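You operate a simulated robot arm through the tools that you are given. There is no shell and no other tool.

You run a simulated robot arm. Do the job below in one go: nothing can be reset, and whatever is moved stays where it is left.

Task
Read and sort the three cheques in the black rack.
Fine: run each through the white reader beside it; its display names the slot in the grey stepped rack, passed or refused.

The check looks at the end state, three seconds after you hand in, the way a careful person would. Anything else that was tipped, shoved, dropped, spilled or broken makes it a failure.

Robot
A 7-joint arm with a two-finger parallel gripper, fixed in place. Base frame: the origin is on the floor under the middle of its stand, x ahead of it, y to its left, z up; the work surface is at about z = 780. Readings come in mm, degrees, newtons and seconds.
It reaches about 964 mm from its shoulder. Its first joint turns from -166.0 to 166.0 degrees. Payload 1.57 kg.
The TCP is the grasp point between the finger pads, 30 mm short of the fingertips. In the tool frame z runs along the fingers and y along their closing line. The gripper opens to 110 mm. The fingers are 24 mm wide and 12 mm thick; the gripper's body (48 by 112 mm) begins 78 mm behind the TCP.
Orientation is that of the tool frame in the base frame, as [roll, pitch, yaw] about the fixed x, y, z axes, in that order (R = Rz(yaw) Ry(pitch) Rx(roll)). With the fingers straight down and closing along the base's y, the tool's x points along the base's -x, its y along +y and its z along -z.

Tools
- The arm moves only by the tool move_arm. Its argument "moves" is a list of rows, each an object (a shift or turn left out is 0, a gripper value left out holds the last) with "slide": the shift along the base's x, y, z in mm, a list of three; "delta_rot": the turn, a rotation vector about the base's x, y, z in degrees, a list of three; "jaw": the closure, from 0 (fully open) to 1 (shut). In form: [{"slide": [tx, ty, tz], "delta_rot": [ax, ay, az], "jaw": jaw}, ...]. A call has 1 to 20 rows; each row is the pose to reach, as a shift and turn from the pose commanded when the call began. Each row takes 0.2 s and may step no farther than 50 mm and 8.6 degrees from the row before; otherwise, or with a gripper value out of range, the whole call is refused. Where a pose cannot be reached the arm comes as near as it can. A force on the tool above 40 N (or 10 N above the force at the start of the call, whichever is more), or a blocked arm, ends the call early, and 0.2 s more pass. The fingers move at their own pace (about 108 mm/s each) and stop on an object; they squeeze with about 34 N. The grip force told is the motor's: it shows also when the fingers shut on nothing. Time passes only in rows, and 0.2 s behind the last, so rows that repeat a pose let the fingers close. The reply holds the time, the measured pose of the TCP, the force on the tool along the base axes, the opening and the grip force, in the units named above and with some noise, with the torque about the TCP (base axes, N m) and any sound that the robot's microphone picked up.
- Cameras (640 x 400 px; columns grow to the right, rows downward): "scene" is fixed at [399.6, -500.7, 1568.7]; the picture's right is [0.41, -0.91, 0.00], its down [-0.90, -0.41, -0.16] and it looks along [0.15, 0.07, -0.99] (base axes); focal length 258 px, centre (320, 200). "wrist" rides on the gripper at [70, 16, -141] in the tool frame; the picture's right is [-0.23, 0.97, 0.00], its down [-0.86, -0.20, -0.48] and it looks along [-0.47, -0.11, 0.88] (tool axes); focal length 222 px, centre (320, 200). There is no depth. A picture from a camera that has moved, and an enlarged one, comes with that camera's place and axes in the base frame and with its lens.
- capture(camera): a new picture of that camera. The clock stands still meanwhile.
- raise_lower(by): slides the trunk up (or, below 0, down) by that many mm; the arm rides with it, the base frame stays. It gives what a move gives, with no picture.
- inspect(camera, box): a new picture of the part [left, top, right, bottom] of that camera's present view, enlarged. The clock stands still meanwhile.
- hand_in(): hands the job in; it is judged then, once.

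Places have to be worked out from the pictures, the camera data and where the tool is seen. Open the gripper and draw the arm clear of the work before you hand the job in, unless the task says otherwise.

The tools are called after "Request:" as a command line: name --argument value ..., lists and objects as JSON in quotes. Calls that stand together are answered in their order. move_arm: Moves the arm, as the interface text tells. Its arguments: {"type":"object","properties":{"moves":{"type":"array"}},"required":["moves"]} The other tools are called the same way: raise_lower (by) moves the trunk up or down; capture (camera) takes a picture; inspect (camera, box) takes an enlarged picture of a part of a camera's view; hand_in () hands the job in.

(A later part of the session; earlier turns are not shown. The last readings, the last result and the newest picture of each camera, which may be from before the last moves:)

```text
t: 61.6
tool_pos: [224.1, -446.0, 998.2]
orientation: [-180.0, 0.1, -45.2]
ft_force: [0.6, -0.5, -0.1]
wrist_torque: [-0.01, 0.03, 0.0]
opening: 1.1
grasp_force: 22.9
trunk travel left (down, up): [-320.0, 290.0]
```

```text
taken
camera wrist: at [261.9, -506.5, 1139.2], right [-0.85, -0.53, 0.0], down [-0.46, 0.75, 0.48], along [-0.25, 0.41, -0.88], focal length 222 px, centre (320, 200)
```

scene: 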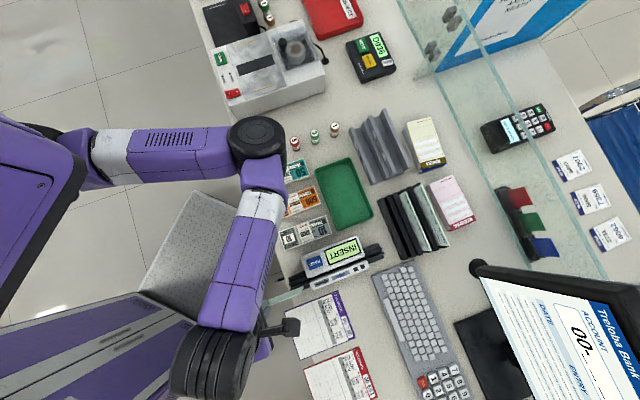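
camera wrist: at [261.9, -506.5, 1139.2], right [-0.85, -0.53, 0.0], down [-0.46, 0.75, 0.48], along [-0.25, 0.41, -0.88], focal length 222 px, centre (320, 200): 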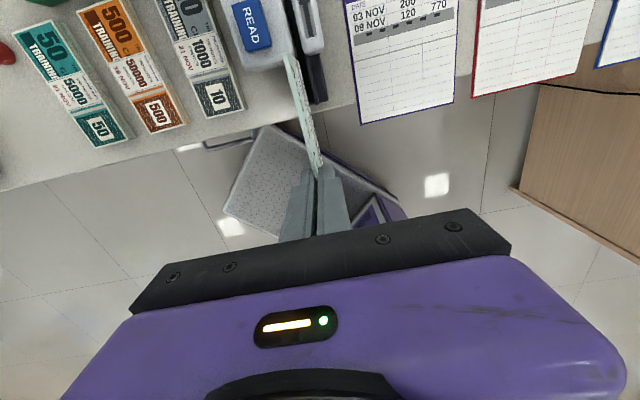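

Request:
inspect --camera "scene" --box '[260, 260, 330, 310]'

Request:
inspect --camera "wrist" --box '[240, 0, 360, 190]'

```text
8.00 times, centred on (295, 285) of scene
camera zoom: at [399.6, -500.7, 1568.7], right [0.41, -0.91, 0.0], down [-0.9, -0.41, -0.16], along [0.15, 0.07, -0.99], focal length 2062 px, centre (520, -480)
```

zoom: 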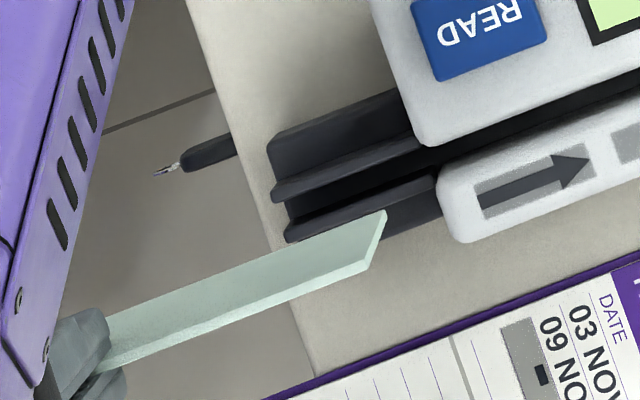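

```text
2.11 times, centred on (300, 95) of wrist
camera zoom: at [261.9, -506.5, 1139.2], right [-0.85, -0.53, 0.0], down [-0.46, 0.75, 0.48], along [-0.25, 0.41, -0.88], focal length 468 px, centre (362, 421)
```

zoom: 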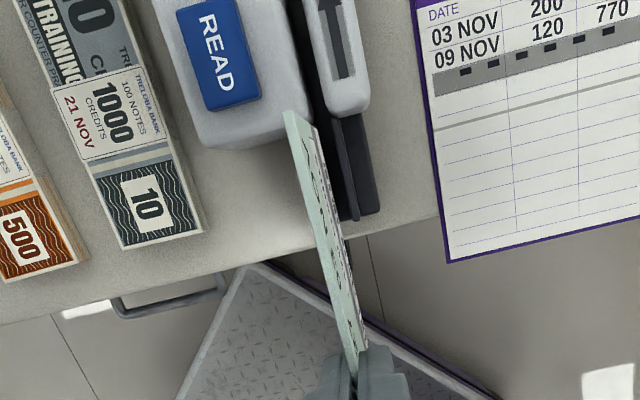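

The blank back now faces the display body and the code side faces the thin body; lead bottom corner is at t≈−155.5, matching the groove centre. I lower it into the groove.

Request:
move_arm --moves '[{"slide": [0, 0, -35], "delta_rot": [0, 0, 0.2]}, {"slide": [0, 0, -70], "delta_rot": [0, 0, 0.2]}, {"slide": [0, 0, -80], "delta_rot": [0, 0, 0.2]}, {"slide": [0, 0, -90], "delta_rot": [0, 0, 0.2]}, {"slide": [0, 0, -97], "delta_rot": [0, 0, 0.2]}, {"slide": [0, 0, -97], "delta_rot": [0, 0, 0.2]}]'

Request:
inspect --camera "scene" --box '[270, 255, 330, 300]'

```text
t: 63.0
tool_pos: [224.4, -445.7, 900.8]
orientation: [180.0, 0.0, -44.7]
ft_force: [0.5, 0.7, -0.7]
wrist_torque: [-0.02, 0.07, 0.03]
opening: 1.3
grasp_force: 22.7
trunk travel left (down, up): [-320.0, 290.0]
```

```text
8.89 times, centred on (300, 278) of scene
camera zoom: at [399.6, -500.7, 1568.7], right [0.41, -0.91, 0.0], down [-0.9, -0.41, -0.16], along [0.15, 0.07, -0.99], focal length 2291 px, centre (498, -489)
```

zoom: 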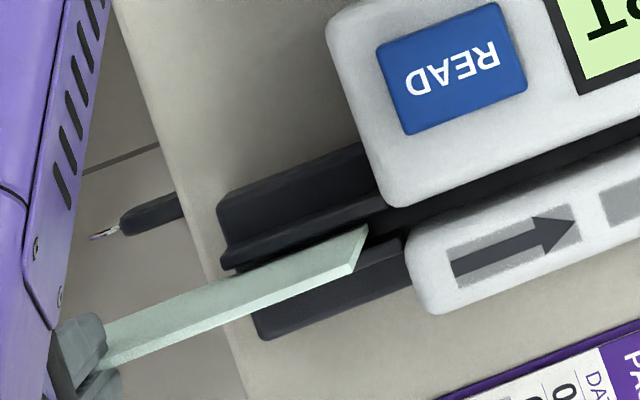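

Aligned and between the ridges. I lower the last 7 mm to seat it.

Request:
move_arm --moves '[{"slide": [0, 0, -3]}, {"slide": [0, 0, -5]}, {"slide": [0, 0, -7]}, {"slide": [0, 0, -7]}]'

```text
t: 64.0
tool_pos: [224.1, -445.7, 895.3]
orientation: [-179.9, 0.0, -44.8]
ft_force: [0.4, 0.5, 0.5]
wrist_torque: [0.0, 0.02, 0.0]
opening: 1.3
grasp_force: 23.9
trunk travel left (down, up): [-320.0, 290.0]
```

Seated without force. I run it along the arrow with the code side toward the thin body.

Request:
move_arm --moves '[{"slide": [0, 0, -1]}, {"slide": [14.1, -14.1, -1]}, {"slide": [28.3, -28.3, -1]}, {"slide": [42.4, -42.4, -1]}, {"slide": [56.6, -56.6, -1]}, {"slide": [70.7, -70.7, -1]}, {"slide": [84.9, -84.9, -1]}, {"slide": [99, -99, -1]}, {"slide": [113.1, -113.1, -1]}, {"slide": [127.3, -127.3, -1]}, {"slide": [141.4, -141.4, -1]}, {"slide": [155.6, -155.6, -1]}, {"slide": [169.7, -169.7, -1]}, {"slide": [183.8, -183.8, -1]}, {"slide": [198, -198, 1]}]'

Request:
capture --camera "wrist"

Request:
inspect --camera "scene" --box '[270, 200, 430, 310]'

```text
t: 67.2
tool_pos: [422.5, -644.5, 895.6]
orientation: [180.0, 0.1, -44.8]
ft_force: [-0.6, 0.5, -0.8]
wrist_torque: [0.04, -0.04, -0.06]
opening: 1.1
grasp_force: 22.8
trunk travel left (down, up): [-320.0, 290.0]
```

```text
taken
camera wrist: at [460.7, -705.3, 1036.6], right [-0.85, -0.53, 0.0], down [-0.47, 0.74, 0.48], along [-0.25, 0.41, -0.88], focal length 222 px, centre (320, 200)
```

wrist: 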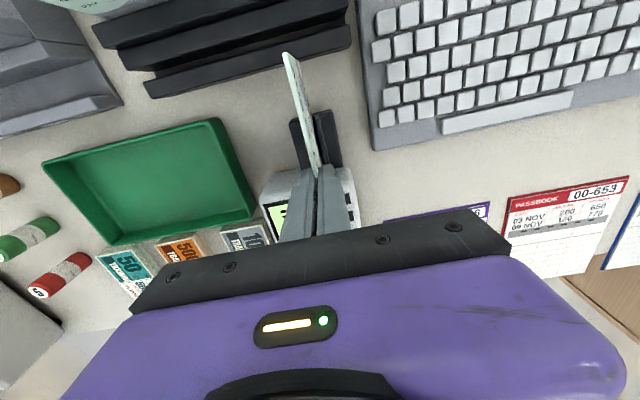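

```text
3.64 times, centred on (350, 255) of scene
camera zoom: at [399.6, -500.7, 1568.7], right [0.41, -0.91, 0.0], down [-0.9, -0.41, -0.16], along [0.15, 0.07, -0.99], focal length 937 px, centre (211, 0)
```

zoom: 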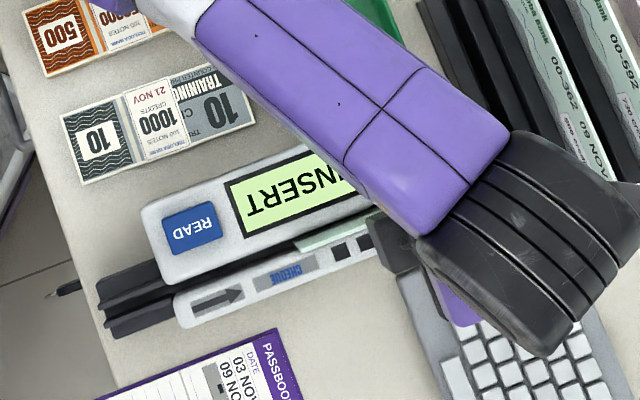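

Still INSERT. Now I test the READ key with this facing: slide back so the cheque is centred in the reader, release it and rise.

Request:
move_arm --moves '[{"slide": [-14, 14, -2]}, {"slide": [-28, 28, -2]}, {"slide": [-42, 42, -2]}, {"slide": [-56, 56, -2]}, {"slide": [-71, 71, -2]}, {"slide": [-71, 71, -2]}, {"slide": [-71, 71, -2], "jaw": 0.9}, {"slide": [-71, 71, -2], "jaw": 0.74}, {"slide": [-71, 71, -2], "jaw": 0.74}, {"slide": [-71, 71, 25]}, {"slide": [-71, 71, 50]}, {"slide": [-71, 71, 75]}]'

Request:
inspect --camera "scene" --box '[270, 200, 430, 310]'

```text
t: 69.8
tool_pos: [350.7, -571.9, 967.8]
orientation: [-180.0, 0.1, -44.8]
ft_force: [-0.3, -0.4, 0.0]
wrist_torque: [-0.01, 0.0, 0.02]
opening: 28.6
grasp_force: 0.1
trunk travel left (down, up): [-320.0, 290.0]
```

```text
3.64 times, centred on (350, 255) of scene
camera zoom: at [399.6, -500.7, 1568.7], right [0.41, -0.91, 0.0], down [-0.9, -0.41, -0.16], along [0.15, 0.07, -0.99], focal length 937 px, centre (211, 0)
```

zoom: 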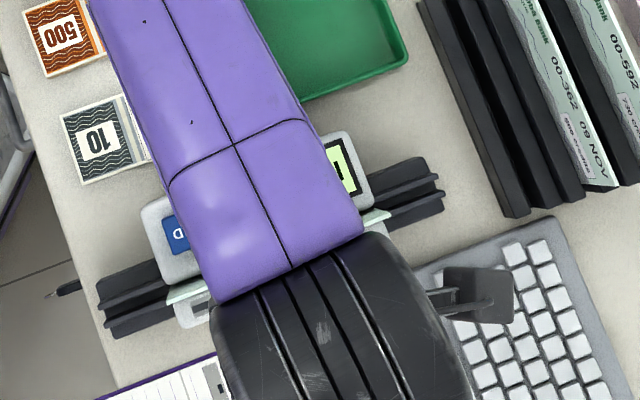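

I move over the READ key with closed fingers and press it again.

Request:
move_arm --moves '[{"slide": [-2, 31, 0], "jaw": 1.0}, {"slide": [-3.5, 62.5, 0]}, {"slide": [-3.5, 62.5, -35]}, {"slide": [-3.5, 62.5, -70]}, {"slide": [-3.5, 62.5, -78]}, {"slide": [-3.5, 62.5, -82]}, {"slide": [-3.5, 62.5, -84]}]'

Request:
inspect --camera "scene" --box '[270, 220, 400, 310]'

```text
t: 71.4
tool_pos: [350.3, -510.3, 885.9]
orientation: [-180.0, 0.0, -44.8]
ft_force: [-0.9, 2.0, 4.1]
wrist_torque: [0.1, -0.01, 0.0]
opening: 0.2
grasp_force: 21.2
trunk travel left (down, up): [-320.0, 290.0]
heard: click
```

```text
4.44 times, centred on (335, 265) of scene
camera zoom: at [399.6, -500.7, 1568.7], right [0.41, -0.91, 0.0], down [-0.9, -0.41, -0.16], along [0.15, 0.07, -0.99], focal length 1146 px, centre (253, -89)
```

zoom: 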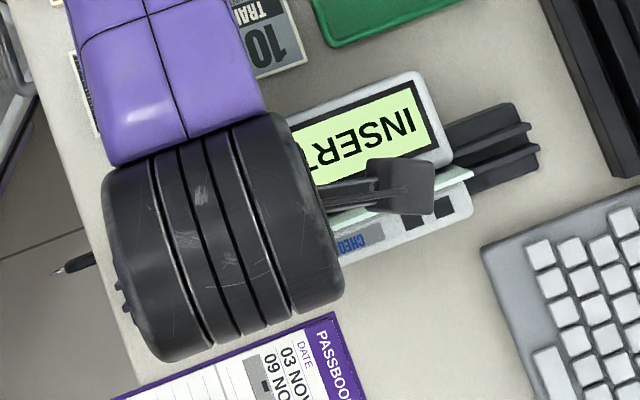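

Request:
move_arm --moves '[{"slide": [0, 0, 5]}, {"slide": [0, 0, 15]}, {"slide": [0, 0, 45]}, {"slide": [0, 0, 80]}, {"slide": [0, 0, 80]}, {"slide": [0, 0, 80]}]'

Request:
inspect --camera "scene" --box '[270, 220, 400, 310]'

Request:
capture --camera "wrist"

```text
t: 72.8
tool_pos: [348.7, -511.9, 966.6]
orientation: [-180.0, 0.0, -44.8]
ft_force: [1.1, -0.1, -0.2]
wrist_torque: [-0.01, 0.01, 0.03]
opening: 0.1
grasp_force: 21.8
trunk travel left (down, up): [-320.0, 290.0]
```

```text
4.44 times, centred on (335, 265) of scene
camera zoom: at [399.6, -500.7, 1568.7], right [0.41, -0.91, 0.0], down [-0.9, -0.41, -0.16], along [0.15, 0.07, -0.99], focal length 1146 px, centre (253, -89)
```

zoom: 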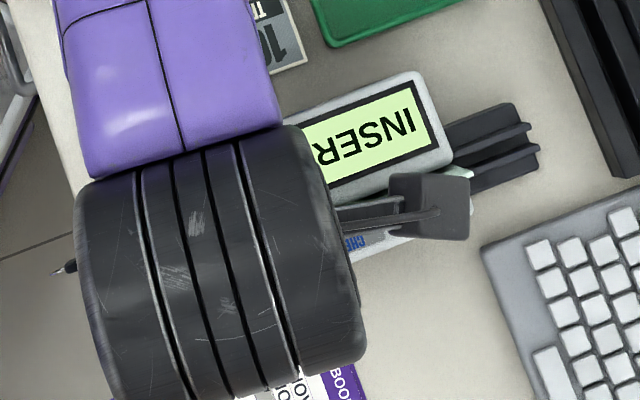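

```text
taken
camera wrist: at [386.8, -572.5, 1107.3], right [-0.85, -0.53, 0.0], down [-0.47, 0.74, 0.48], along [-0.25, 0.41, -0.88], focal length 222 px, centre (320, 200)
```

wrist: 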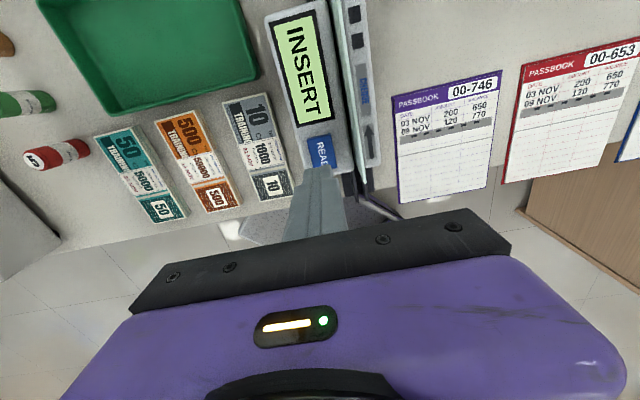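

Still INSERT 1.5 s after the click. I wait a few seconds without moving in case the reader takes time.

Request:
move_arm --moves '[{"slide": [0, 0, 0]}, {"slide": [0, 0, 0]}, {"slide": [0, 0, 0]}, {"slide": [0, 0, 0]}, {"slide": [0, 0, 0]}, {"slide": [0, 0, 0]}, {"slide": [0, 0, 0]}, {"slide": [0, 0, 0]}, {"slide": [0, 0, 0]}, {"slide": [0, 0, 0]}, {"slide": [0, 0, 0]}, {"slide": [0, 0, 0]}, {"slide": [0, 0, 0]}, {"slide": [0, 0, 0]}, {"slide": [0, 0, 0]}]'

Request:
inspect --camera "wrist" --box '[250, 0, 400, 200]'

```text
t: 76.0
tool_pos: [347.6, -512.1, 964.6]
orientation: [180.0, -0.1, -44.7]
ft_force: [-0.4, -0.2, 0.1]
wrist_torque: [0.02, 0.03, -0.05]
opening: 0.1
grasp_force: 20.6
trunk travel left (down, up): [-320.0, 290.0]
```

```text
2.00 times, centred on (325, 100) of wrist
camera zoom: at [386.9, -572.4, 1107.1], right [-0.85, -0.53, 0.0], down [-0.47, 0.74, 0.48], along [-0.25, 0.41, -0.88], focal length 444 px, centre (310, 400)
```

zoom: 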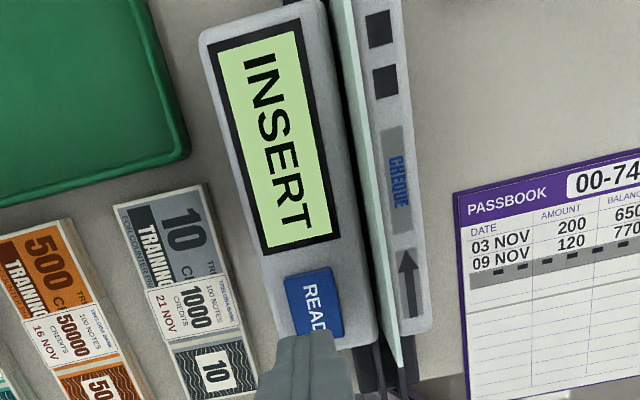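

No reaction after 4 s. I look at the other devices and at the cheque's own print for hints about how reading is meant to work.

Request:
inspect --camera "scene" --box '[340, 25, 400, 85]'

Request:
inspect --camera "scene" --box '[200, 0, 340, 110]'

Request:
inspect --camera "scene" --box '[470, 260, 640, 400]'

```text
6.67 times, centred on (370, 55) of scene
camera zoom: at [399.6, -500.7, 1568.7], right [0.41, -0.91, 0.0], down [-0.9, -0.41, -0.16], along [0.15, 0.07, -0.99], focal length 1718 px, centre (-13, 1167)
```

zoom: 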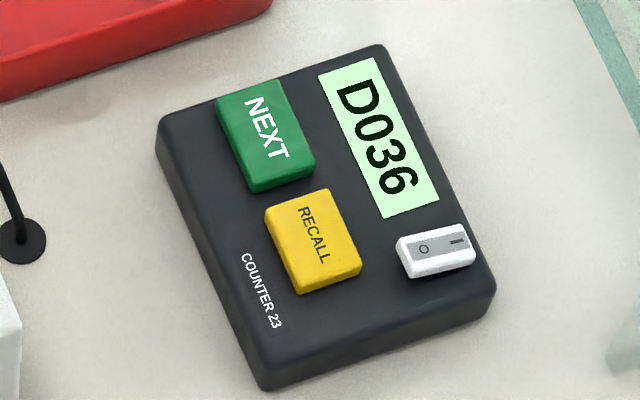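

```text
3.64 times, centred on (270, 55) of scene
camera zoom: at [399.6, -500.7, 1568.7], right [0.41, -0.91, 0.0], down [-0.9, -0.41, -0.16], along [0.15, 0.07, -0.99], focal length 937 px, centre (502, 727)
```

zoom: 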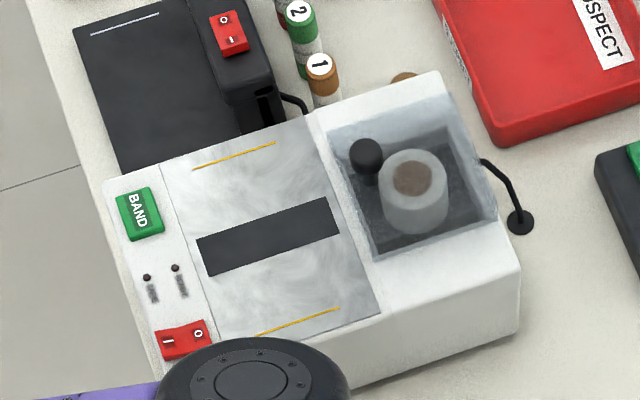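

```text
2.86 times, centred on (555, 330) of scene
camera zoom: at [399.6, -500.7, 1568.7], right [0.41, -0.91, 0.0], down [-0.9, -0.41, -0.16], along [0.15, 0.07, -0.99], focal length 736 px, centre (-351, -171)
```

zoom: 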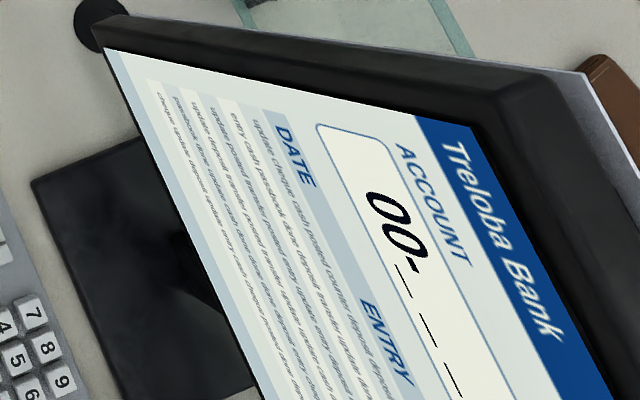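

The banding machine beside it also works by inserting then pressing its key, so the sequence may matter: READ has now been clicked with this facing, so I re-grip the cheque and run it through once more from the entry, slower this time.

Request:
move_arm --moves '[{"slide": [1, -30, 0], "jaw": 0.74}, {"slide": [3, -60, 0], "jaw": 0.74}, {"slide": [3, -60, -35]}, {"slide": [3, -60, -65]}, {"slide": [3, -60, -72]}, {"slide": [3, -60, -72], "jaw": 0.85}, {"slide": [3, -60, -72], "jaw": 1.0}, {"slide": [3, -60, -72], "jaw": 1.0}, {"slide": [3, -60, -72], "jaw": 1.0}]'

Request:
move_arm --moves '[{"slide": [-14, 14, 1]}, {"slide": [-28, 28, 1]}, {"slide": [-42, 42, 1]}, {"slide": [-56, 56, 1]}, {"slide": [-70, 70, 1]}, {"slide": [-84, 84, 1]}, {"slide": [-98, 98, 1]}, {"slide": [-112, 112, 1]}, {"slide": [-126, 126, 1]}, {"slide": [-132, 132, 0]}]'

Request:
inspect --camera "scene" --box '[260, 220, 400, 310]'

```text
t: 78.0
tool_pos: [347.3, -570.0, 894.9]
orientation: [180.0, 0.0, -44.8]
ft_force: [-0.6, -0.2, -0.1]
wrist_torque: [-0.04, -0.01, -0.05]
opening: 1.3
grasp_force: 22.8
trunk travel left (down, up): [-320.0, 290.0]
```

```text
t: 80.2
tool_pos: [218.1, -439.5, 895.0]
orientation: [-180.0, -0.1, -44.8]
ft_force: [0.6, 0.3, 1.8]
wrist_torque: [-0.06, -0.07, 0.01]
opening: 1.1
grasp_force: 23.2
trunk travel left (down, up): [-320.0, 290.0]
```

```text
4.44 times, centred on (330, 265) of scene
camera zoom: at [399.6, -500.7, 1568.7], right [0.41, -0.91, 0.0], down [-0.9, -0.41, -0.16], along [0.15, 0.07, -0.99], focal length 1146 px, centre (276, -89)
```

zoom: 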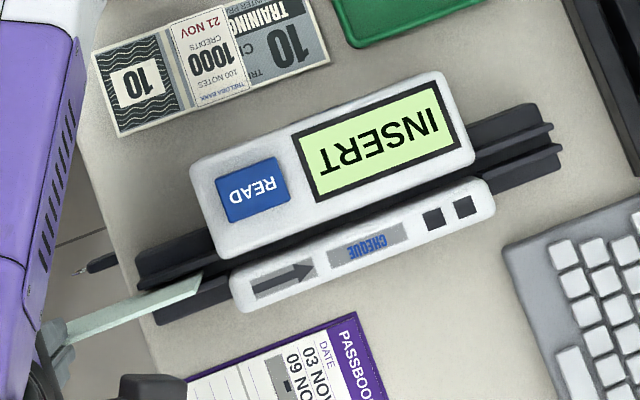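

Request:
move_arm --moves '[{"slide": [5.7, -5.7, 0]}, {"slide": [11.3, -11.3, 0]}, {"slide": [17, -17, 0]}, {"slide": [22.6, -22.6, 0]}, {"slide": [28.3, -28.3, 0]}, {"slide": [33.9, -33.9, 0]}, {"slide": [39.6, -39.6, 0]}, {"slide": [45.3, -45.3, 0]}, {"slide": [50.9, -50.9, 0]}, {"slide": [56.6, -56.6, 0]}, {"slide": [62.2, -62.2, 0]}, {"slide": [67.9, -67.9, 0]}, {"slide": [73.5, -73.5, 0]}, {"slide": [79.2, -79.2, 0]}, {"slide": [84.9, -84.9, 0]}, {"slide": [90.5, -90.5, 0]}, {"slide": [96.2, -96.2, 0]}, {"slide": [101.8, -101.8, 0]}, {"slide": [107.5, -107.5, 0]}, {"slide": [113.1, -113.1, 0]}]'

Request:
inspect --camera "scene" --box '[260, 200, 430, 310]'

Request:
move_arm --moves '[{"slide": [5.7, -5.7, 0]}, {"slide": [11.3, -11.3, 0]}, {"slide": [17, -17, 0]}, {"slide": [22.6, -22.6, 0]}, {"slide": [28.3, -28.3, 0]}, {"slide": [33.9, -33.9, 0]}, {"slide": [39.6, -39.6, 0]}, {"slide": [45.3, -45.3, 0]}, {"slide": [50.9, -50.9, 0]}, {"slide": [56.6, -56.6, 0]}, {"slide": [62.2, -62.2, 0]}, {"slide": [67.9, -67.9, 0]}, {"slide": [73.5, -73.5, 0]}, {"slide": [79.2, -79.2, 0]}, {"slide": [84.9, -84.9, 0]}, {"slide": [90.5, -90.5, 1]}, {"slide": [96.2, -96.2, 4]}]'

Request:
inspect --camera "scene" --box '[260, 200, 430, 310]'

```text
t: 84.4
tool_pos: [332.1, -552.9, 896.6]
orientation: [179.9, 0.1, -44.9]
ft_force: [0.2, 0.2, 0.4]
wrist_torque: [0.0, 0.0, 0.02]
opening: 1.5
grasp_force: 22.7
trunk travel left (down, up): [-320.0, 290.0]
```

```text
3.64 times, centred on (345, 255) of scene
camera zoom: at [399.6, -500.7, 1568.7], right [0.41, -0.91, 0.0], down [-0.9, -0.41, -0.16], along [0.15, 0.07, -0.99], focal length 937 px, centre (229, 0)
```

zoom: 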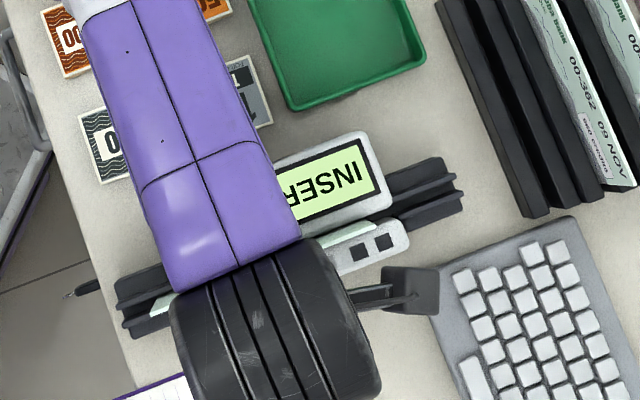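

```text
t: 88.0
tool_pos: [425.6, -647.2, 899.1]
orientation: [-180.0, 0.1, -44.8]
ft_force: [-9.4, 10.5, 4.2]
wrist_torque: [0.64, 0.52, 0.12]
opening: 1.3
grasp_force: 23.5
trunk travel left (down, up): [-320.0, 290.0]
```

```text
3.64 times, centred on (345, 255) of scene
camera zoom: at [399.6, -500.7, 1568.7], right [0.41, -0.91, 0.0], down [-0.9, -0.41, -0.16], along [0.15, 0.07, -0.99], focal length 937 px, centre (229, 0)
```

zoom: 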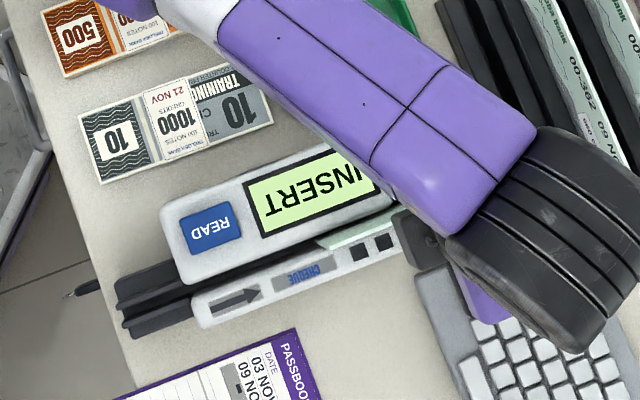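

The lead edge is pressing on the rack's front wall (~14 N). I back off at once and then check the rack has not moved.

Request:
move_arm --moves '[{"slide": [-5, 5, 0]}, {"slide": [-14, 14, 0]}, {"slide": [-14, 14, 0]}]'

Request:
inspect --camera "scene" --box '[375, 178, 425, 218]'

Request:
inspect --camera "scene" --box '[270, 200, 430, 310]'

```text
t: 88.8
tool_pos: [413.5, -635.3, 899.3]
orientation: [-180.0, -0.1, -44.7]
ft_force: [0.5, -0.3, 0.6]
wrist_torque: [0.0, 0.03, -0.01]
opening: 1.3
grasp_force: 22.9
trunk travel left (down, up): [-320.0, 290.0]
```

```text
10.00 times, centred on (400, 198) of scene
camera zoom: at [399.6, -500.7, 1568.7], right [0.41, -0.91, 0.0], down [-0.9, -0.41, -0.16], along [0.15, 0.07, -0.99], focal length 2578 px, centre (-480, 220)
```

zoom: 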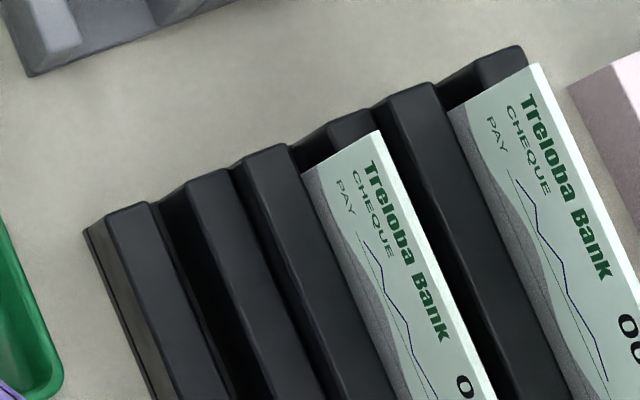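

```text
3.64 times, centred on (350, 255) of scene
camera zoom: at [399.6, -500.7, 1568.7], right [0.41, -0.91, 0.0], down [-0.9, -0.41, -0.16], along [0.15, 0.07, -0.99], focal length 937 px, centre (211, 0)
```

zoom: 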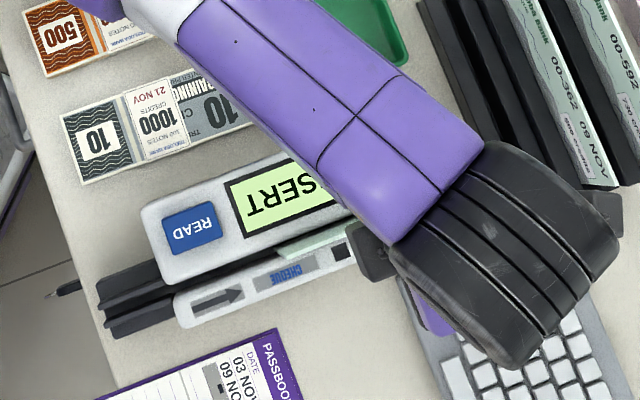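

The rack is unmoved. This run (code facing the thin body) has come from the entry past the middle, so I now lift the cheque straight out at the exit end and check the display.

Request:
move_arm --moves '[{"slide": [0, 0, 15]}, {"slide": [0, 0, 35]}, {"slide": [0, 0, 60]}, {"slide": [0, 0, 80]}, {"slide": [0, 0, 80]}]'

Request:
inspect --camera "scene" --box '[270, 200, 430, 310]'

```text
t: 90.0
tool_pos: [412.9, -631.3, 977.8]
orientation: [-180.0, 0.1, -44.8]
ft_force: [-0.2, 0.6, 0.0]
wrist_torque: [0.03, 0.01, -0.03]
opening: 1.1
grasp_force: 23.3
trunk travel left (down, up): [-320.0, 290.0]
```

```text
3.64 times, centred on (350, 255) of scene
camera zoom: at [399.6, -500.7, 1568.7], right [0.41, -0.91, 0.0], down [-0.9, -0.41, -0.16], along [0.15, 0.07, -0.99], focal length 937 px, centre (211, 0)
```

zoom: 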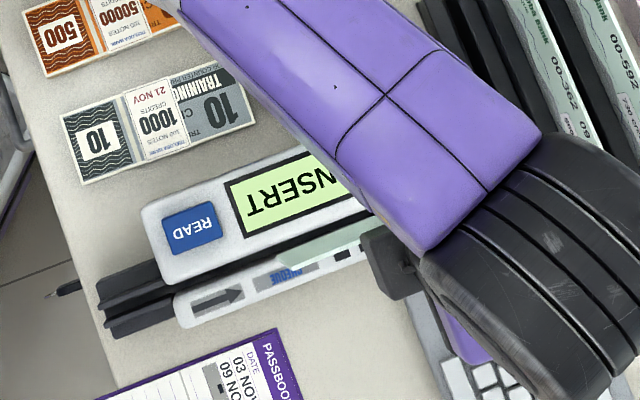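

Still INSERT. Next test: run it in from the entry in the arrow direction only, leave it standing near the exit end (no reversing), then press READ. First back to the entry, lowered into the groove.

Request:
move_arm --moves '[{"slide": [-30, 30, 0]}, {"slide": [-60, 60, 0]}, {"slide": [-92, 91, 0]}, {"slide": [-124, 122, 0]}, {"slide": [-156, 153, 0]}, {"slide": [-188, 185, 0]}, {"slide": [-188, 185, 0]}, {"slide": [-188, 185, -30]}, {"slide": [-188, 185, -55]}, {"slide": [-188, 185, -70]}, {"slide": [-188, 185, -78]}, {"slide": [-188, 185, -78]}]'

Request:
inspect --camera "scene" --box '[270, 255, 330, 300]'

```text
t: 92.6
tool_pos: [223.1, -447.9, 902.1]
orientation: [180.0, 0.0, -44.8]
ft_force: [-1.4, -0.3, -1.1]
wrist_torque: [0.0, -0.02, 0.0]
opening: 1.3
grasp_force: 22.7
trunk travel left (down, up): [-320.0, 290.0]
```

```text
8.89 times, centred on (300, 278) of scene
camera zoom: at [399.6, -500.7, 1568.7], right [0.41, -0.91, 0.0], down [-0.9, -0.41, -0.16], along [0.15, 0.07, -0.99], focal length 2291 px, centre (498, -489)
```

zoom: 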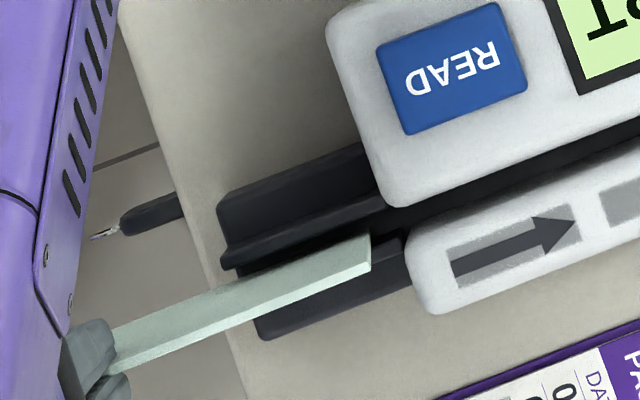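

I nudge +1.5 mm in t to stay centred and lower until seated.

Request:
move_arm --moves '[{"slide": [1.1, 1.1, 0]}, {"slide": [1.1, 1.1, -4]}, {"slide": [1.1, 1.1, -8]}, {"slide": [1.1, 1.1, -8]}]'

Request:
move_arm --moves '[{"slide": [14.1, -14.1, 0]}, {"slide": [28.3, -28.3, 0]}, {"slide": [42.4, -42.4, 0]}, {"slide": [56.6, -56.6, 0]}, {"slide": [70.7, -70.7, 0]}, {"slide": [84.9, -84.9, 0]}, {"slide": [99, -99, 0]}, {"slide": [113.1, -113.1, 0]}, {"slide": [127.3, -127.3, 0]}, {"slide": [127.3, -127.3, 0]}]'

Request:
inspect --camera "scene" --box '[270, 200, 430, 310]'

```text
t: 93.6
tool_pos: [226.3, -446.5, 893.3]
orientation: [-180.0, 0.0, -44.8]
ft_force: [-3.6, 3.3, 10.5]
wrist_torque: [-0.44, -0.38, -0.01]
opening: 1.1
grasp_force: 23.0
trunk travel left (down, up): [-320.0, 290.0]
```

```text
t: 95.8
tool_pos: [355.3, -574.0, 892.9]
orientation: [180.0, 0.0, -44.9]
ft_force: [-0.4, -0.1, 0.3]
wrist_torque: [0.0, 0.01, -0.01]
opening: 0.9
grasp_force: 23.6
trunk travel left (down, up): [-320.0, 290.0]
```

```text
3.64 times, centred on (350, 255) of scene
camera zoom: at [399.6, -500.7, 1568.7], right [0.41, -0.91, 0.0], down [-0.9, -0.41, -0.16], along [0.15, 0.07, -0.99], focal length 937 px, centre (211, 0)
```

zoom: 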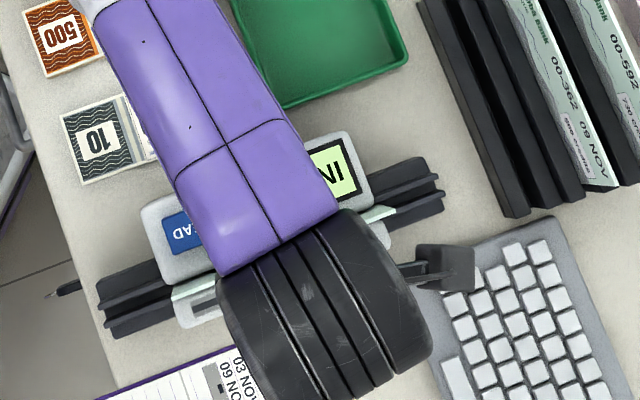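

Forward-only insertion to the centre (s≈657). I release it here, rise, and press READ again.

Request:
move_arm --moves '[{"slide": [0, 0, 0], "jaw": 0.95}, {"slide": [0, 0, 0], "jaw": 0.85}, {"slide": [0, 0, 0], "jaw": 0.74}, {"slide": [0, 0, 25]}, {"slide": [0, 0, 50]}, {"slide": [0, 0, 75], "jaw": 0.74}, {"slide": [-4, 31, 75], "jaw": 1.0}, {"slide": [-7, 63, 75], "jaw": 1.0}, {"slide": [-7, 63, 40]}, {"slide": [-7, 63, 10]}, {"slide": [-7, 63, 2]}, {"slide": [-7, 63, -4]}, {"slide": [-7, 63, -8]}, {"slide": [-7, 63, -9]}, {"slide": [-7, 63, -9]}, {"slide": [-7, 63, -9]}]'

Request:
inspect --camera "scene" --box '[270, 220, 400, 310]'

```text
t: 99.2
tool_pos: [347.9, -511.3, 883.0]
orientation: [179.9, 0.0, -44.8]
ft_force: [3.9, 0.2, 17.4]
wrist_torque: [0.01, -0.1, -0.05]
opening: 0.1
grasp_force: 21.5
trunk travel left (down, up): [-320.0, 290.0]
heard: click
```

```text
4.44 times, centred on (335, 265) of scene
camera zoom: at [399.6, -500.7, 1568.7], right [0.41, -0.91, 0.0], down [-0.9, -0.41, -0.16], along [0.15, 0.07, -0.99], focal length 1146 px, centre (253, -89)
```

zoom: 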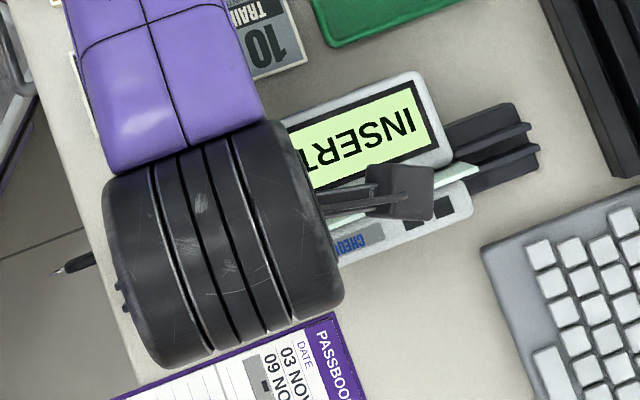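

Still INSERT at the centre, in either facing. Next I try a farther static position: cheque centred on the two squares (s≈711, lead flush with the exit track's end). I re-grip, slide forward ~55 mm, release and rise.

Request:
move_arm --moves '[{"slide": [0, 0, 10], "jaw": 1.0}, {"slide": [0, 0, 45]}, {"slide": [0, 0, 82], "jaw": 0.74}, {"slide": [3, -31, 82], "jaw": 0.74}, {"slide": [7, -63, 82], "jaw": 0.74}, {"slide": [7, -63, 45]}, {"slide": [7, -63, 15]}, {"slide": [7, -63, 10]}, {"slide": [7, -63, 10], "jaw": 0.85}, {"slide": [7, -63, 10], "jaw": 1.0}, {"slide": [7, -63, 10], "jaw": 1.0}, {"slide": [7, -63, 10], "jaw": 1.0}, {"slide": [20, -76, 10.5]}, {"slide": [33, -89, 10.5]}, {"slide": [45, -101, 10.5]}, {"slide": [45, -101, 10.5]}]'

Request:
inspect --camera "scene" --box '[270, 200, 430, 310]'

```text
t: 102.6
tool_pos: [390.4, -613.2, 898.4]
orientation: [180.0, 0.0, -44.8]
ft_force: [1.0, -0.5, -0.2]
wrist_torque: [0.0, 0.01, 0.01]
opening: 1.1
grasp_force: 23.6
trunk travel left (down, up): [-320.0, 290.0]
```

```text
3.64 times, centred on (350, 255) of scene
camera zoom: at [399.6, -500.7, 1568.7], right [0.41, -0.91, 0.0], down [-0.9, -0.41, -0.16], along [0.15, 0.07, -0.99], focal length 937 px, centre (211, 0)
```

zoom: 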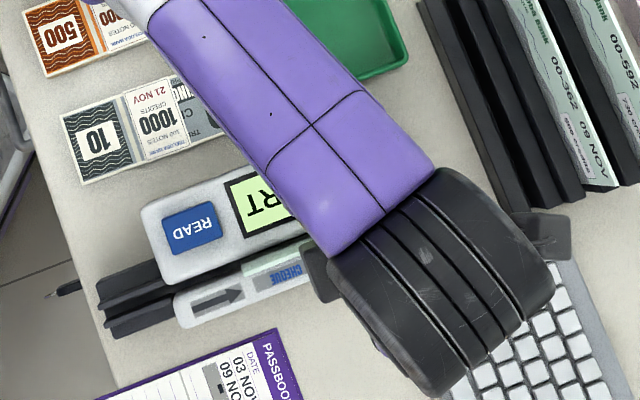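

Request:
move_arm --moves '[{"slide": [0, 0, 0], "jaw": 0.95}, {"slide": [0, 0, 0], "jaw": 0.85}, {"slide": [0, 0, 0], "jaw": 0.74}, {"slide": [0, 0, 25]}, {"slide": [0, 0, 50]}, {"slide": [0, 0, 72], "jaw": 0.74}, {"slide": [-14, 34, 72], "jaw": 1.0}, {"slide": [-28, 68, 72], "jaw": 1.0}, {"slide": [-43, 102, 72]}, {"slide": [-43, 102, 40]}, {"slide": [-43, 102, 10]}, {"slide": [-43, 102, -2]}, {"slide": [-43, 102, -8]}, {"slide": [-43, 102, -12]}, {"slide": [-43, 102, -14]}, {"slide": [-43, 102, -14]}]'

Request:
inspect --camera "scene" --box '[270, 220, 400, 310]'

```text
t: 106.0
tool_pos: [350.8, -511.0, 881.3]
orientation: [179.9, 0.0, -44.8]
ft_force: [-0.4, 11.3, 28.1]
wrist_torque: [0.33, 0.03, -0.04]
opening: 0.0
grasp_force: 22.0
trunk travel left (down, up): [-320.0, 290.0]
heard: click
```

```text
4.44 times, centred on (335, 265) of scene
camera zoom: at [399.6, -500.7, 1568.7], right [0.41, -0.91, 0.0], down [-0.9, -0.41, -0.16], along [0.15, 0.07, -0.99], focal length 1146 px, centre (253, -89)
```

zoom: 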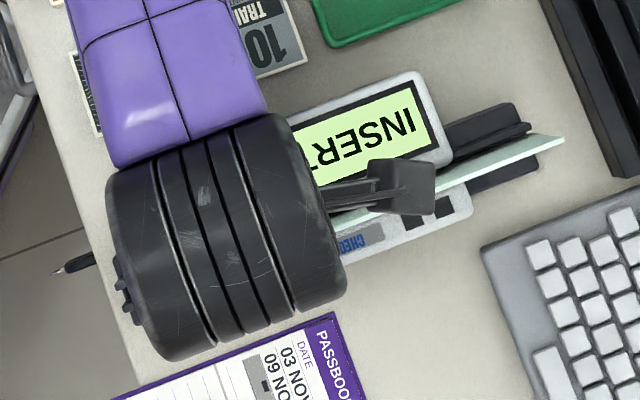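

No change (and that press was harder than needed, so I'll press softly from now on). I rise, check the reader has not shifted, and re-grip the cheque at (390,−613).

Request:
move_arm --moves '[{"slide": [0, 0, 14], "jaw": 1.0}, {"slide": [0, 0, 45]}, {"slide": [0, 0, 86], "jaw": 0.74}, {"slide": [13, -34, 86], "jaw": 0.74}, {"slide": [27, -68, 86], "jaw": 0.74}, {"slide": [42, -101, 86]}, {"slide": [42, -101, 50]}, {"slide": [42, -101, 20]}, {"slide": [42, -101, 13]}, {"slide": [42, -101, 13], "jaw": 0.85}, {"slide": [42, -101, 13], "jaw": 1.0}, {"slide": [42, -101, 13], "jaw": 1.0}, {"slide": [42, -101, 13], "jaw": 1.0}]'

Request:
inspect --camera "scene" --box '[270, 200, 430, 310]'

```text
t: 108.8
tool_pos: [391.2, -612.1, 892.6]
orientation: [-180.0, -0.1, -44.7]
ft_force: [-0.2, 0.4, 0.6]
wrist_torque: [0.01, 0.0, 0.01]
opening: 1.0
grasp_force: 23.3
trunk travel left (down, up): [-320.0, 290.0]
```

```text
3.64 times, centred on (350, 255) of scene
camera zoom: at [399.6, -500.7, 1568.7], right [0.41, -0.91, 0.0], down [-0.9, -0.41, -0.16], along [0.15, 0.07, -0.99], focal length 937 px, centre (211, 0)
```

zoom: 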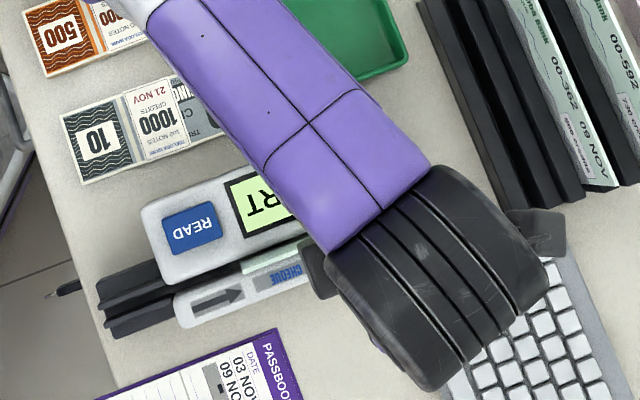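

Reader unmoved. I slide the cheque back to the entry, then run it through fast (~225 mm/s) to test whether speed matters.

Request:
move_arm --moves '[{"slide": [-20, 20, 0.5]}, {"slide": [-40, 40, 0.5]}, {"slide": [-60, 60, 0.5]}, {"slide": [-80, 80, 0.5]}, {"slide": [-100, 100, 0.5]}, {"slide": [-120, 120, 0.5]}, {"slide": [-140, 140, 0.5]}, {"slide": [-160, 160, 0.5]}, {"slide": [-172, 172, 0.5]}, {"slide": [-172, 172, 0.5]}]'

Request:
move_arm --moves '[{"slide": [10, -10, 0]}, {"slide": [40, -40, 0]}, {"slide": [72, -72, 0]}, {"slide": [104, -104, 0]}, {"slide": [136, -136, 0]}, {"slide": [168, -168, 0]}, {"slide": [190, -190, 0]}, {"slide": [190, -190, 0]}]'

Request:
inspect --camera "scene" --box '[270, 200, 430, 310]'

```text
t: 111.0
tool_pos: [217.0, -438.5, 893.9]
orientation: [180.0, 0.0, -44.8]
ft_force: [0.2, -0.1, -0.6]
wrist_torque: [0.01, 0.01, 0.02]
opening: 1.3
grasp_force: 23.6
trunk travel left (down, up): [-320.0, 290.0]
```

```text
t: 112.8
tool_pos: [412.3, -629.4, 893.6]
orientation: [-180.0, 0.0, -44.8]
ft_force: [0.0, -0.1, -1.3]
wrist_torque: [0.0, 0.01, 0.02]
opening: 1.1
grasp_force: 23.2
trunk travel left (down, up): [-320.0, 290.0]
```

```text
3.64 times, centred on (350, 255) of scene
camera zoom: at [399.6, -500.7, 1568.7], right [0.41, -0.91, 0.0], down [-0.9, -0.41, -0.16], along [0.15, 0.07, -0.99], focal length 937 px, centre (211, 0)
```

zoom: 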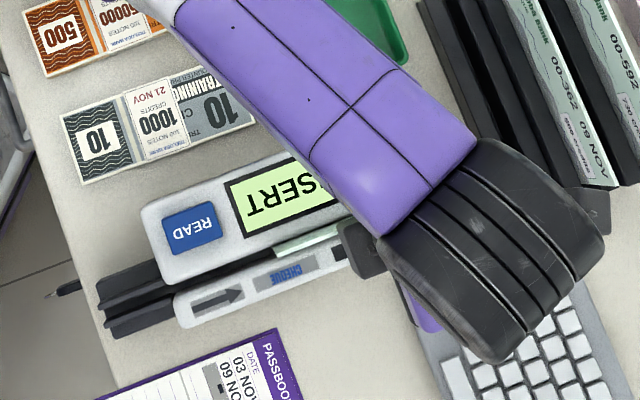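

Still INSERT. One thing never tested is the whole cheque passing the two squares: I continue forward while rising ~29 mm so the lead clears the rack's front steps (cheque still inside the channel), ending with the tail near s≈708.

Request:
move_arm --moves '[{"slide": [5, -5, 10]}, {"slide": [10, -10, 20]}, {"slide": [20, -20, 25]}, {"slide": [30, -30, 29]}, {"slide": [39.5, -39.5, 31]}, {"slide": [39.5, -39.5, 31]}]'

Request:
inspect --camera "scene" --box '[270, 200, 430, 310]'

Request:
inspect --camera "scene" --box '[370, 190, 450, 270]'

```text
t: 114.2
tool_pos: [450.1, -669.6, 924.1]
orientation: [180.0, 0.1, -44.9]
ft_force: [0.5, -0.5, -0.5]
wrist_torque: [0.04, -0.02, -0.05]
opening: 1.3
grasp_force: 23.4
trunk travel left (down, up): [-320.0, 290.0]
```

```text
3.64 times, centred on (350, 255) of scene
camera zoom: at [399.6, -500.7, 1568.7], right [0.41, -0.91, 0.0], down [-0.9, -0.41, -0.16], along [0.15, 0.07, -0.99], focal length 937 px, centre (211, 0)
```

zoom: 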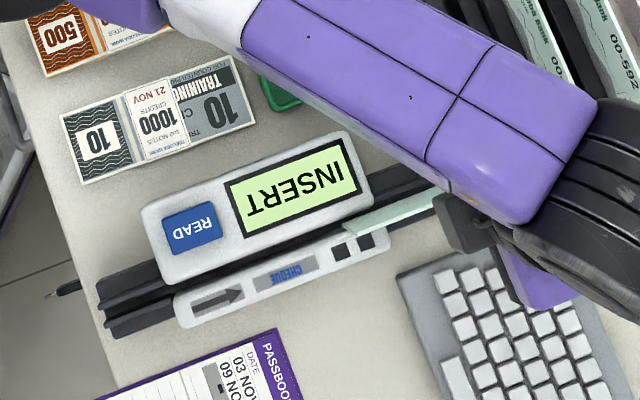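

```text
5.00 times, centred on (410, 230) of scene
camera zoom: at [399.6, -500.7, 1568.7], right [0.41, -0.91, 0.0], down [-0.9, -0.41, -0.16], along [0.15, 0.07, -0.99], focal length 1289 px, centre (-130, 50)
```

zoom: 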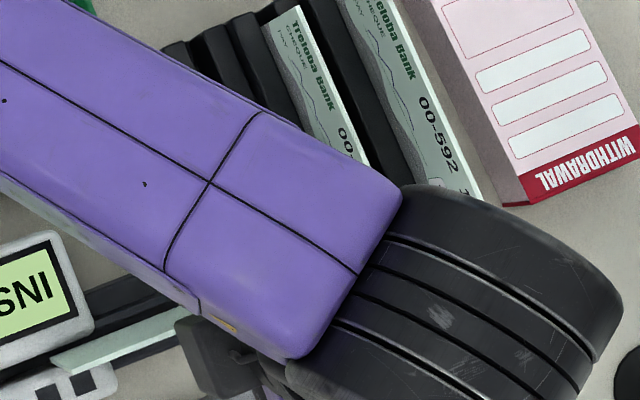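

Request:
move_arm --moves '[{"slide": [-3, 3, 20]}, {"slide": [-6, 6, 45]}, {"slide": [-10, 10, 70]}, {"slide": [-10, 10, 70]}]'

Request:
inspect --camera "scene" --box '[270, 200, 430, 310]'

```text
t: 115.2
tool_pos: [439.0, -659.3, 995.4]
orientation: [180.0, 0.0, -44.8]
ft_force: [-0.6, 0.3, 0.4]
wrist_torque: [0.03, 0.01, -0.02]
opening: 1.0
grasp_force: 23.4
trunk travel left (down, up): [-320.0, 290.0]
```

```text
3.64 times, centred on (350, 255) of scene
camera zoom: at [399.6, -500.7, 1568.7], right [0.41, -0.91, 0.0], down [-0.9, -0.41, -0.16], along [0.15, 0.07, -0.99], focal length 937 px, centre (211, 0)
```

zoom: 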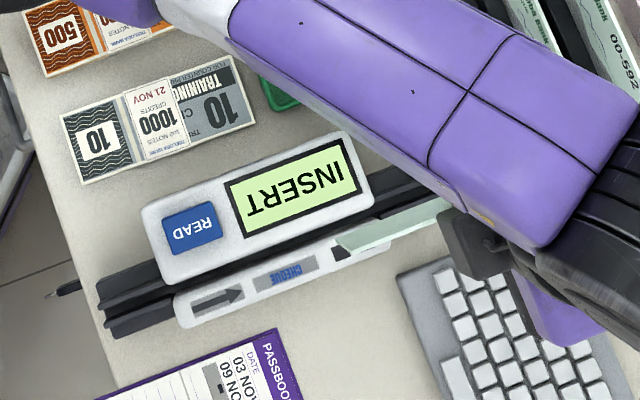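

Still INSERT. A more natural sequence for one arm: stand the cheque at the entry end of the track, press READ, then run it through. I'll do that with the printed side toward the display body; first I turn the cheque back 180° while carrying it toward the entry.

Request:
move_arm --moves '[{"slide": [-7, 7, 5], "delta_rot": [0, 0, 8.2]}, {"slide": [-14, 14, 5], "delta_rot": [0, 0, 16.4]}, {"slide": [-21, 21, 5], "delta_rot": [0, 0, 24.6]}, {"slide": [-28, 28, 5], "delta_rot": [0, 0, 32.8]}, {"slide": [-35, 35, 5], "delta_rot": [0, 0, 41]}, {"slide": [-42, 42, 5], "delta_rot": [0, 0, 49.2]}, {"slide": [-49, 49, 5], "delta_rot": [0, 0, 57.4]}, {"slide": [-56, 56, 5], "delta_rot": [0, 0, 65.6]}, {"slide": [-63, 63, 5], "delta_rot": [0, 0, 73.8]}, {"slide": [-70, 70, 5], "delta_rot": [0, 0, 82]}, {"slide": [-77, 77, 5], "delta_rot": [0, 0, 90]}]'

Request:
move_arm --moves '[{"slide": [-7, 7, 0], "delta_rot": [0, 0, 8.2]}, {"slide": [-14, 14, 0], "delta_rot": [0, 0, 16.4]}, {"slide": [-21, 21, 0], "delta_rot": [0, 0, 24.6]}, {"slide": [-28, 28, 0], "delta_rot": [0, 0, 32.8]}, {"slide": [-35, 35, 0], "delta_rot": [0, 0, 41]}, {"slide": [-42, 42, 0], "delta_rot": [0, 0, 49.2]}, {"slide": [-49, 49, 0], "delta_rot": [0, 0, 57.4]}, {"slide": [-56, 56, 0], "delta_rot": [0, 0, 65.6]}, {"slide": [-63, 63, 0], "delta_rot": [0, 0, 73.8]}, {"slide": [-70, 70, 0], "delta_rot": [0, 0, 82]}, {"slide": [-77, 77, 0], "delta_rot": [0, 0, 89.8]}, {"slide": [-77, 77, 0], "delta_rot": [0, 0, 89.8]}]'

Request:
capture --camera "scene"

Request:
capture --camera "wrist"

```text
t: 117.6
tool_pos: [362.1, -581.8, 1000.4]
orientation: [180.0, -0.1, 45.2]
ft_force: [-0.2, 0.6, -0.5]
wrist_torque: [0.02, -0.03, -0.02]
opening: 1.2
grasp_force: 23.2
trunk travel left (down, up): [-320.0, 290.0]
```

```text
t: 120.2
tool_pos: [285.8, -505.8, 1000.3]
orientation: [-180.0, 0.0, 135.2]
ft_force: [0.2, 0.5, -0.4]
wrist_torque: [0.02, -0.01, 0.02]
opening: 1.1
grasp_force: 23.6
trunk travel left (down, up): [-320.0, 290.0]
```

```text
taken
```

scene: 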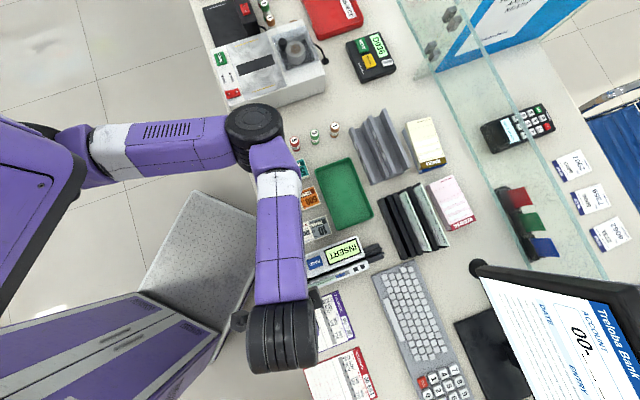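

```text
taken
camera wrist: at [247.0, -445.0, 1142.3], right [0.85, 0.53, 0.0], down [0.46, -0.74, 0.48], along [0.25, -0.41, -0.88], focal length 222 px, centre (320, 200)
```

wrist: 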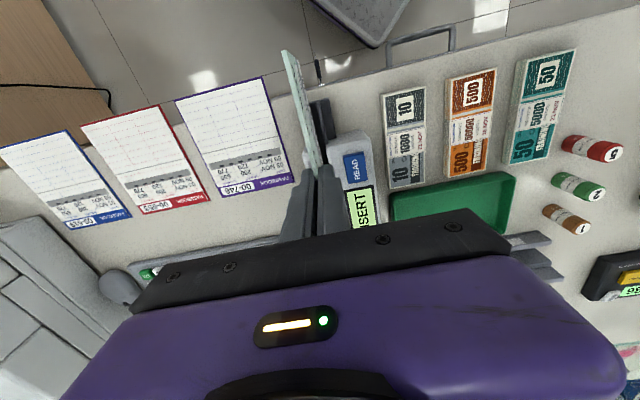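

I go to the entry end, line up (TCP t≈−157.5 for this facing) and lower into the groove.

Request:
move_arm --moves '[{"slide": [-31, 29.6, 0]}, {"slide": [-61.9, 59.3, 0]}, {"slide": [-61.9, 59.3, -40]}, {"slide": [-61.9, 59.3, -75]}, {"slide": [-61.9, 59.3, -90]}, {"slide": [-61.9, 59.3, -98]}, {"slide": [-61.9, 59.3, -98]}]'

Request:
inspect --camera "scene" --box '[270, 255, 330, 300]'

```text
t: 121.8
tool_pos: [221.6, -446.2, 901.8]
orientation: [180.0, 0.0, 135.1]
ft_force: [0.8, -0.6, 0.9]
wrist_torque: [-0.01, -0.01, -0.02]
opening: 1.0
grasp_force: 23.7
trunk travel left (down, up): [-320.0, 290.0]
```

```text
8.89 times, centred on (300, 278) of scene
camera zoom: at [399.6, -500.7, 1568.7], right [0.41, -0.91, 0.0], down [-0.9, -0.41, -0.16], along [0.15, 0.07, -0.99], focal length 2291 px, centre (498, -489)
```

zoom: 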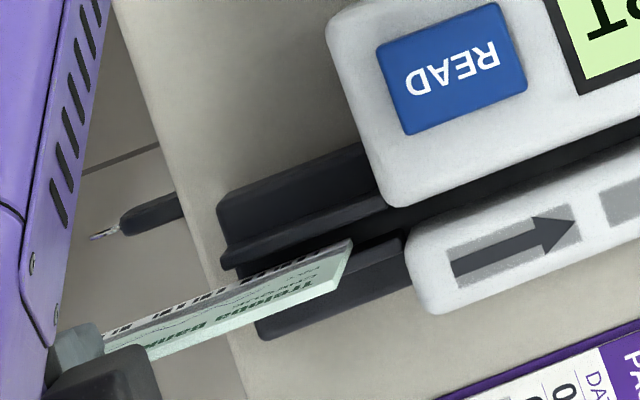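

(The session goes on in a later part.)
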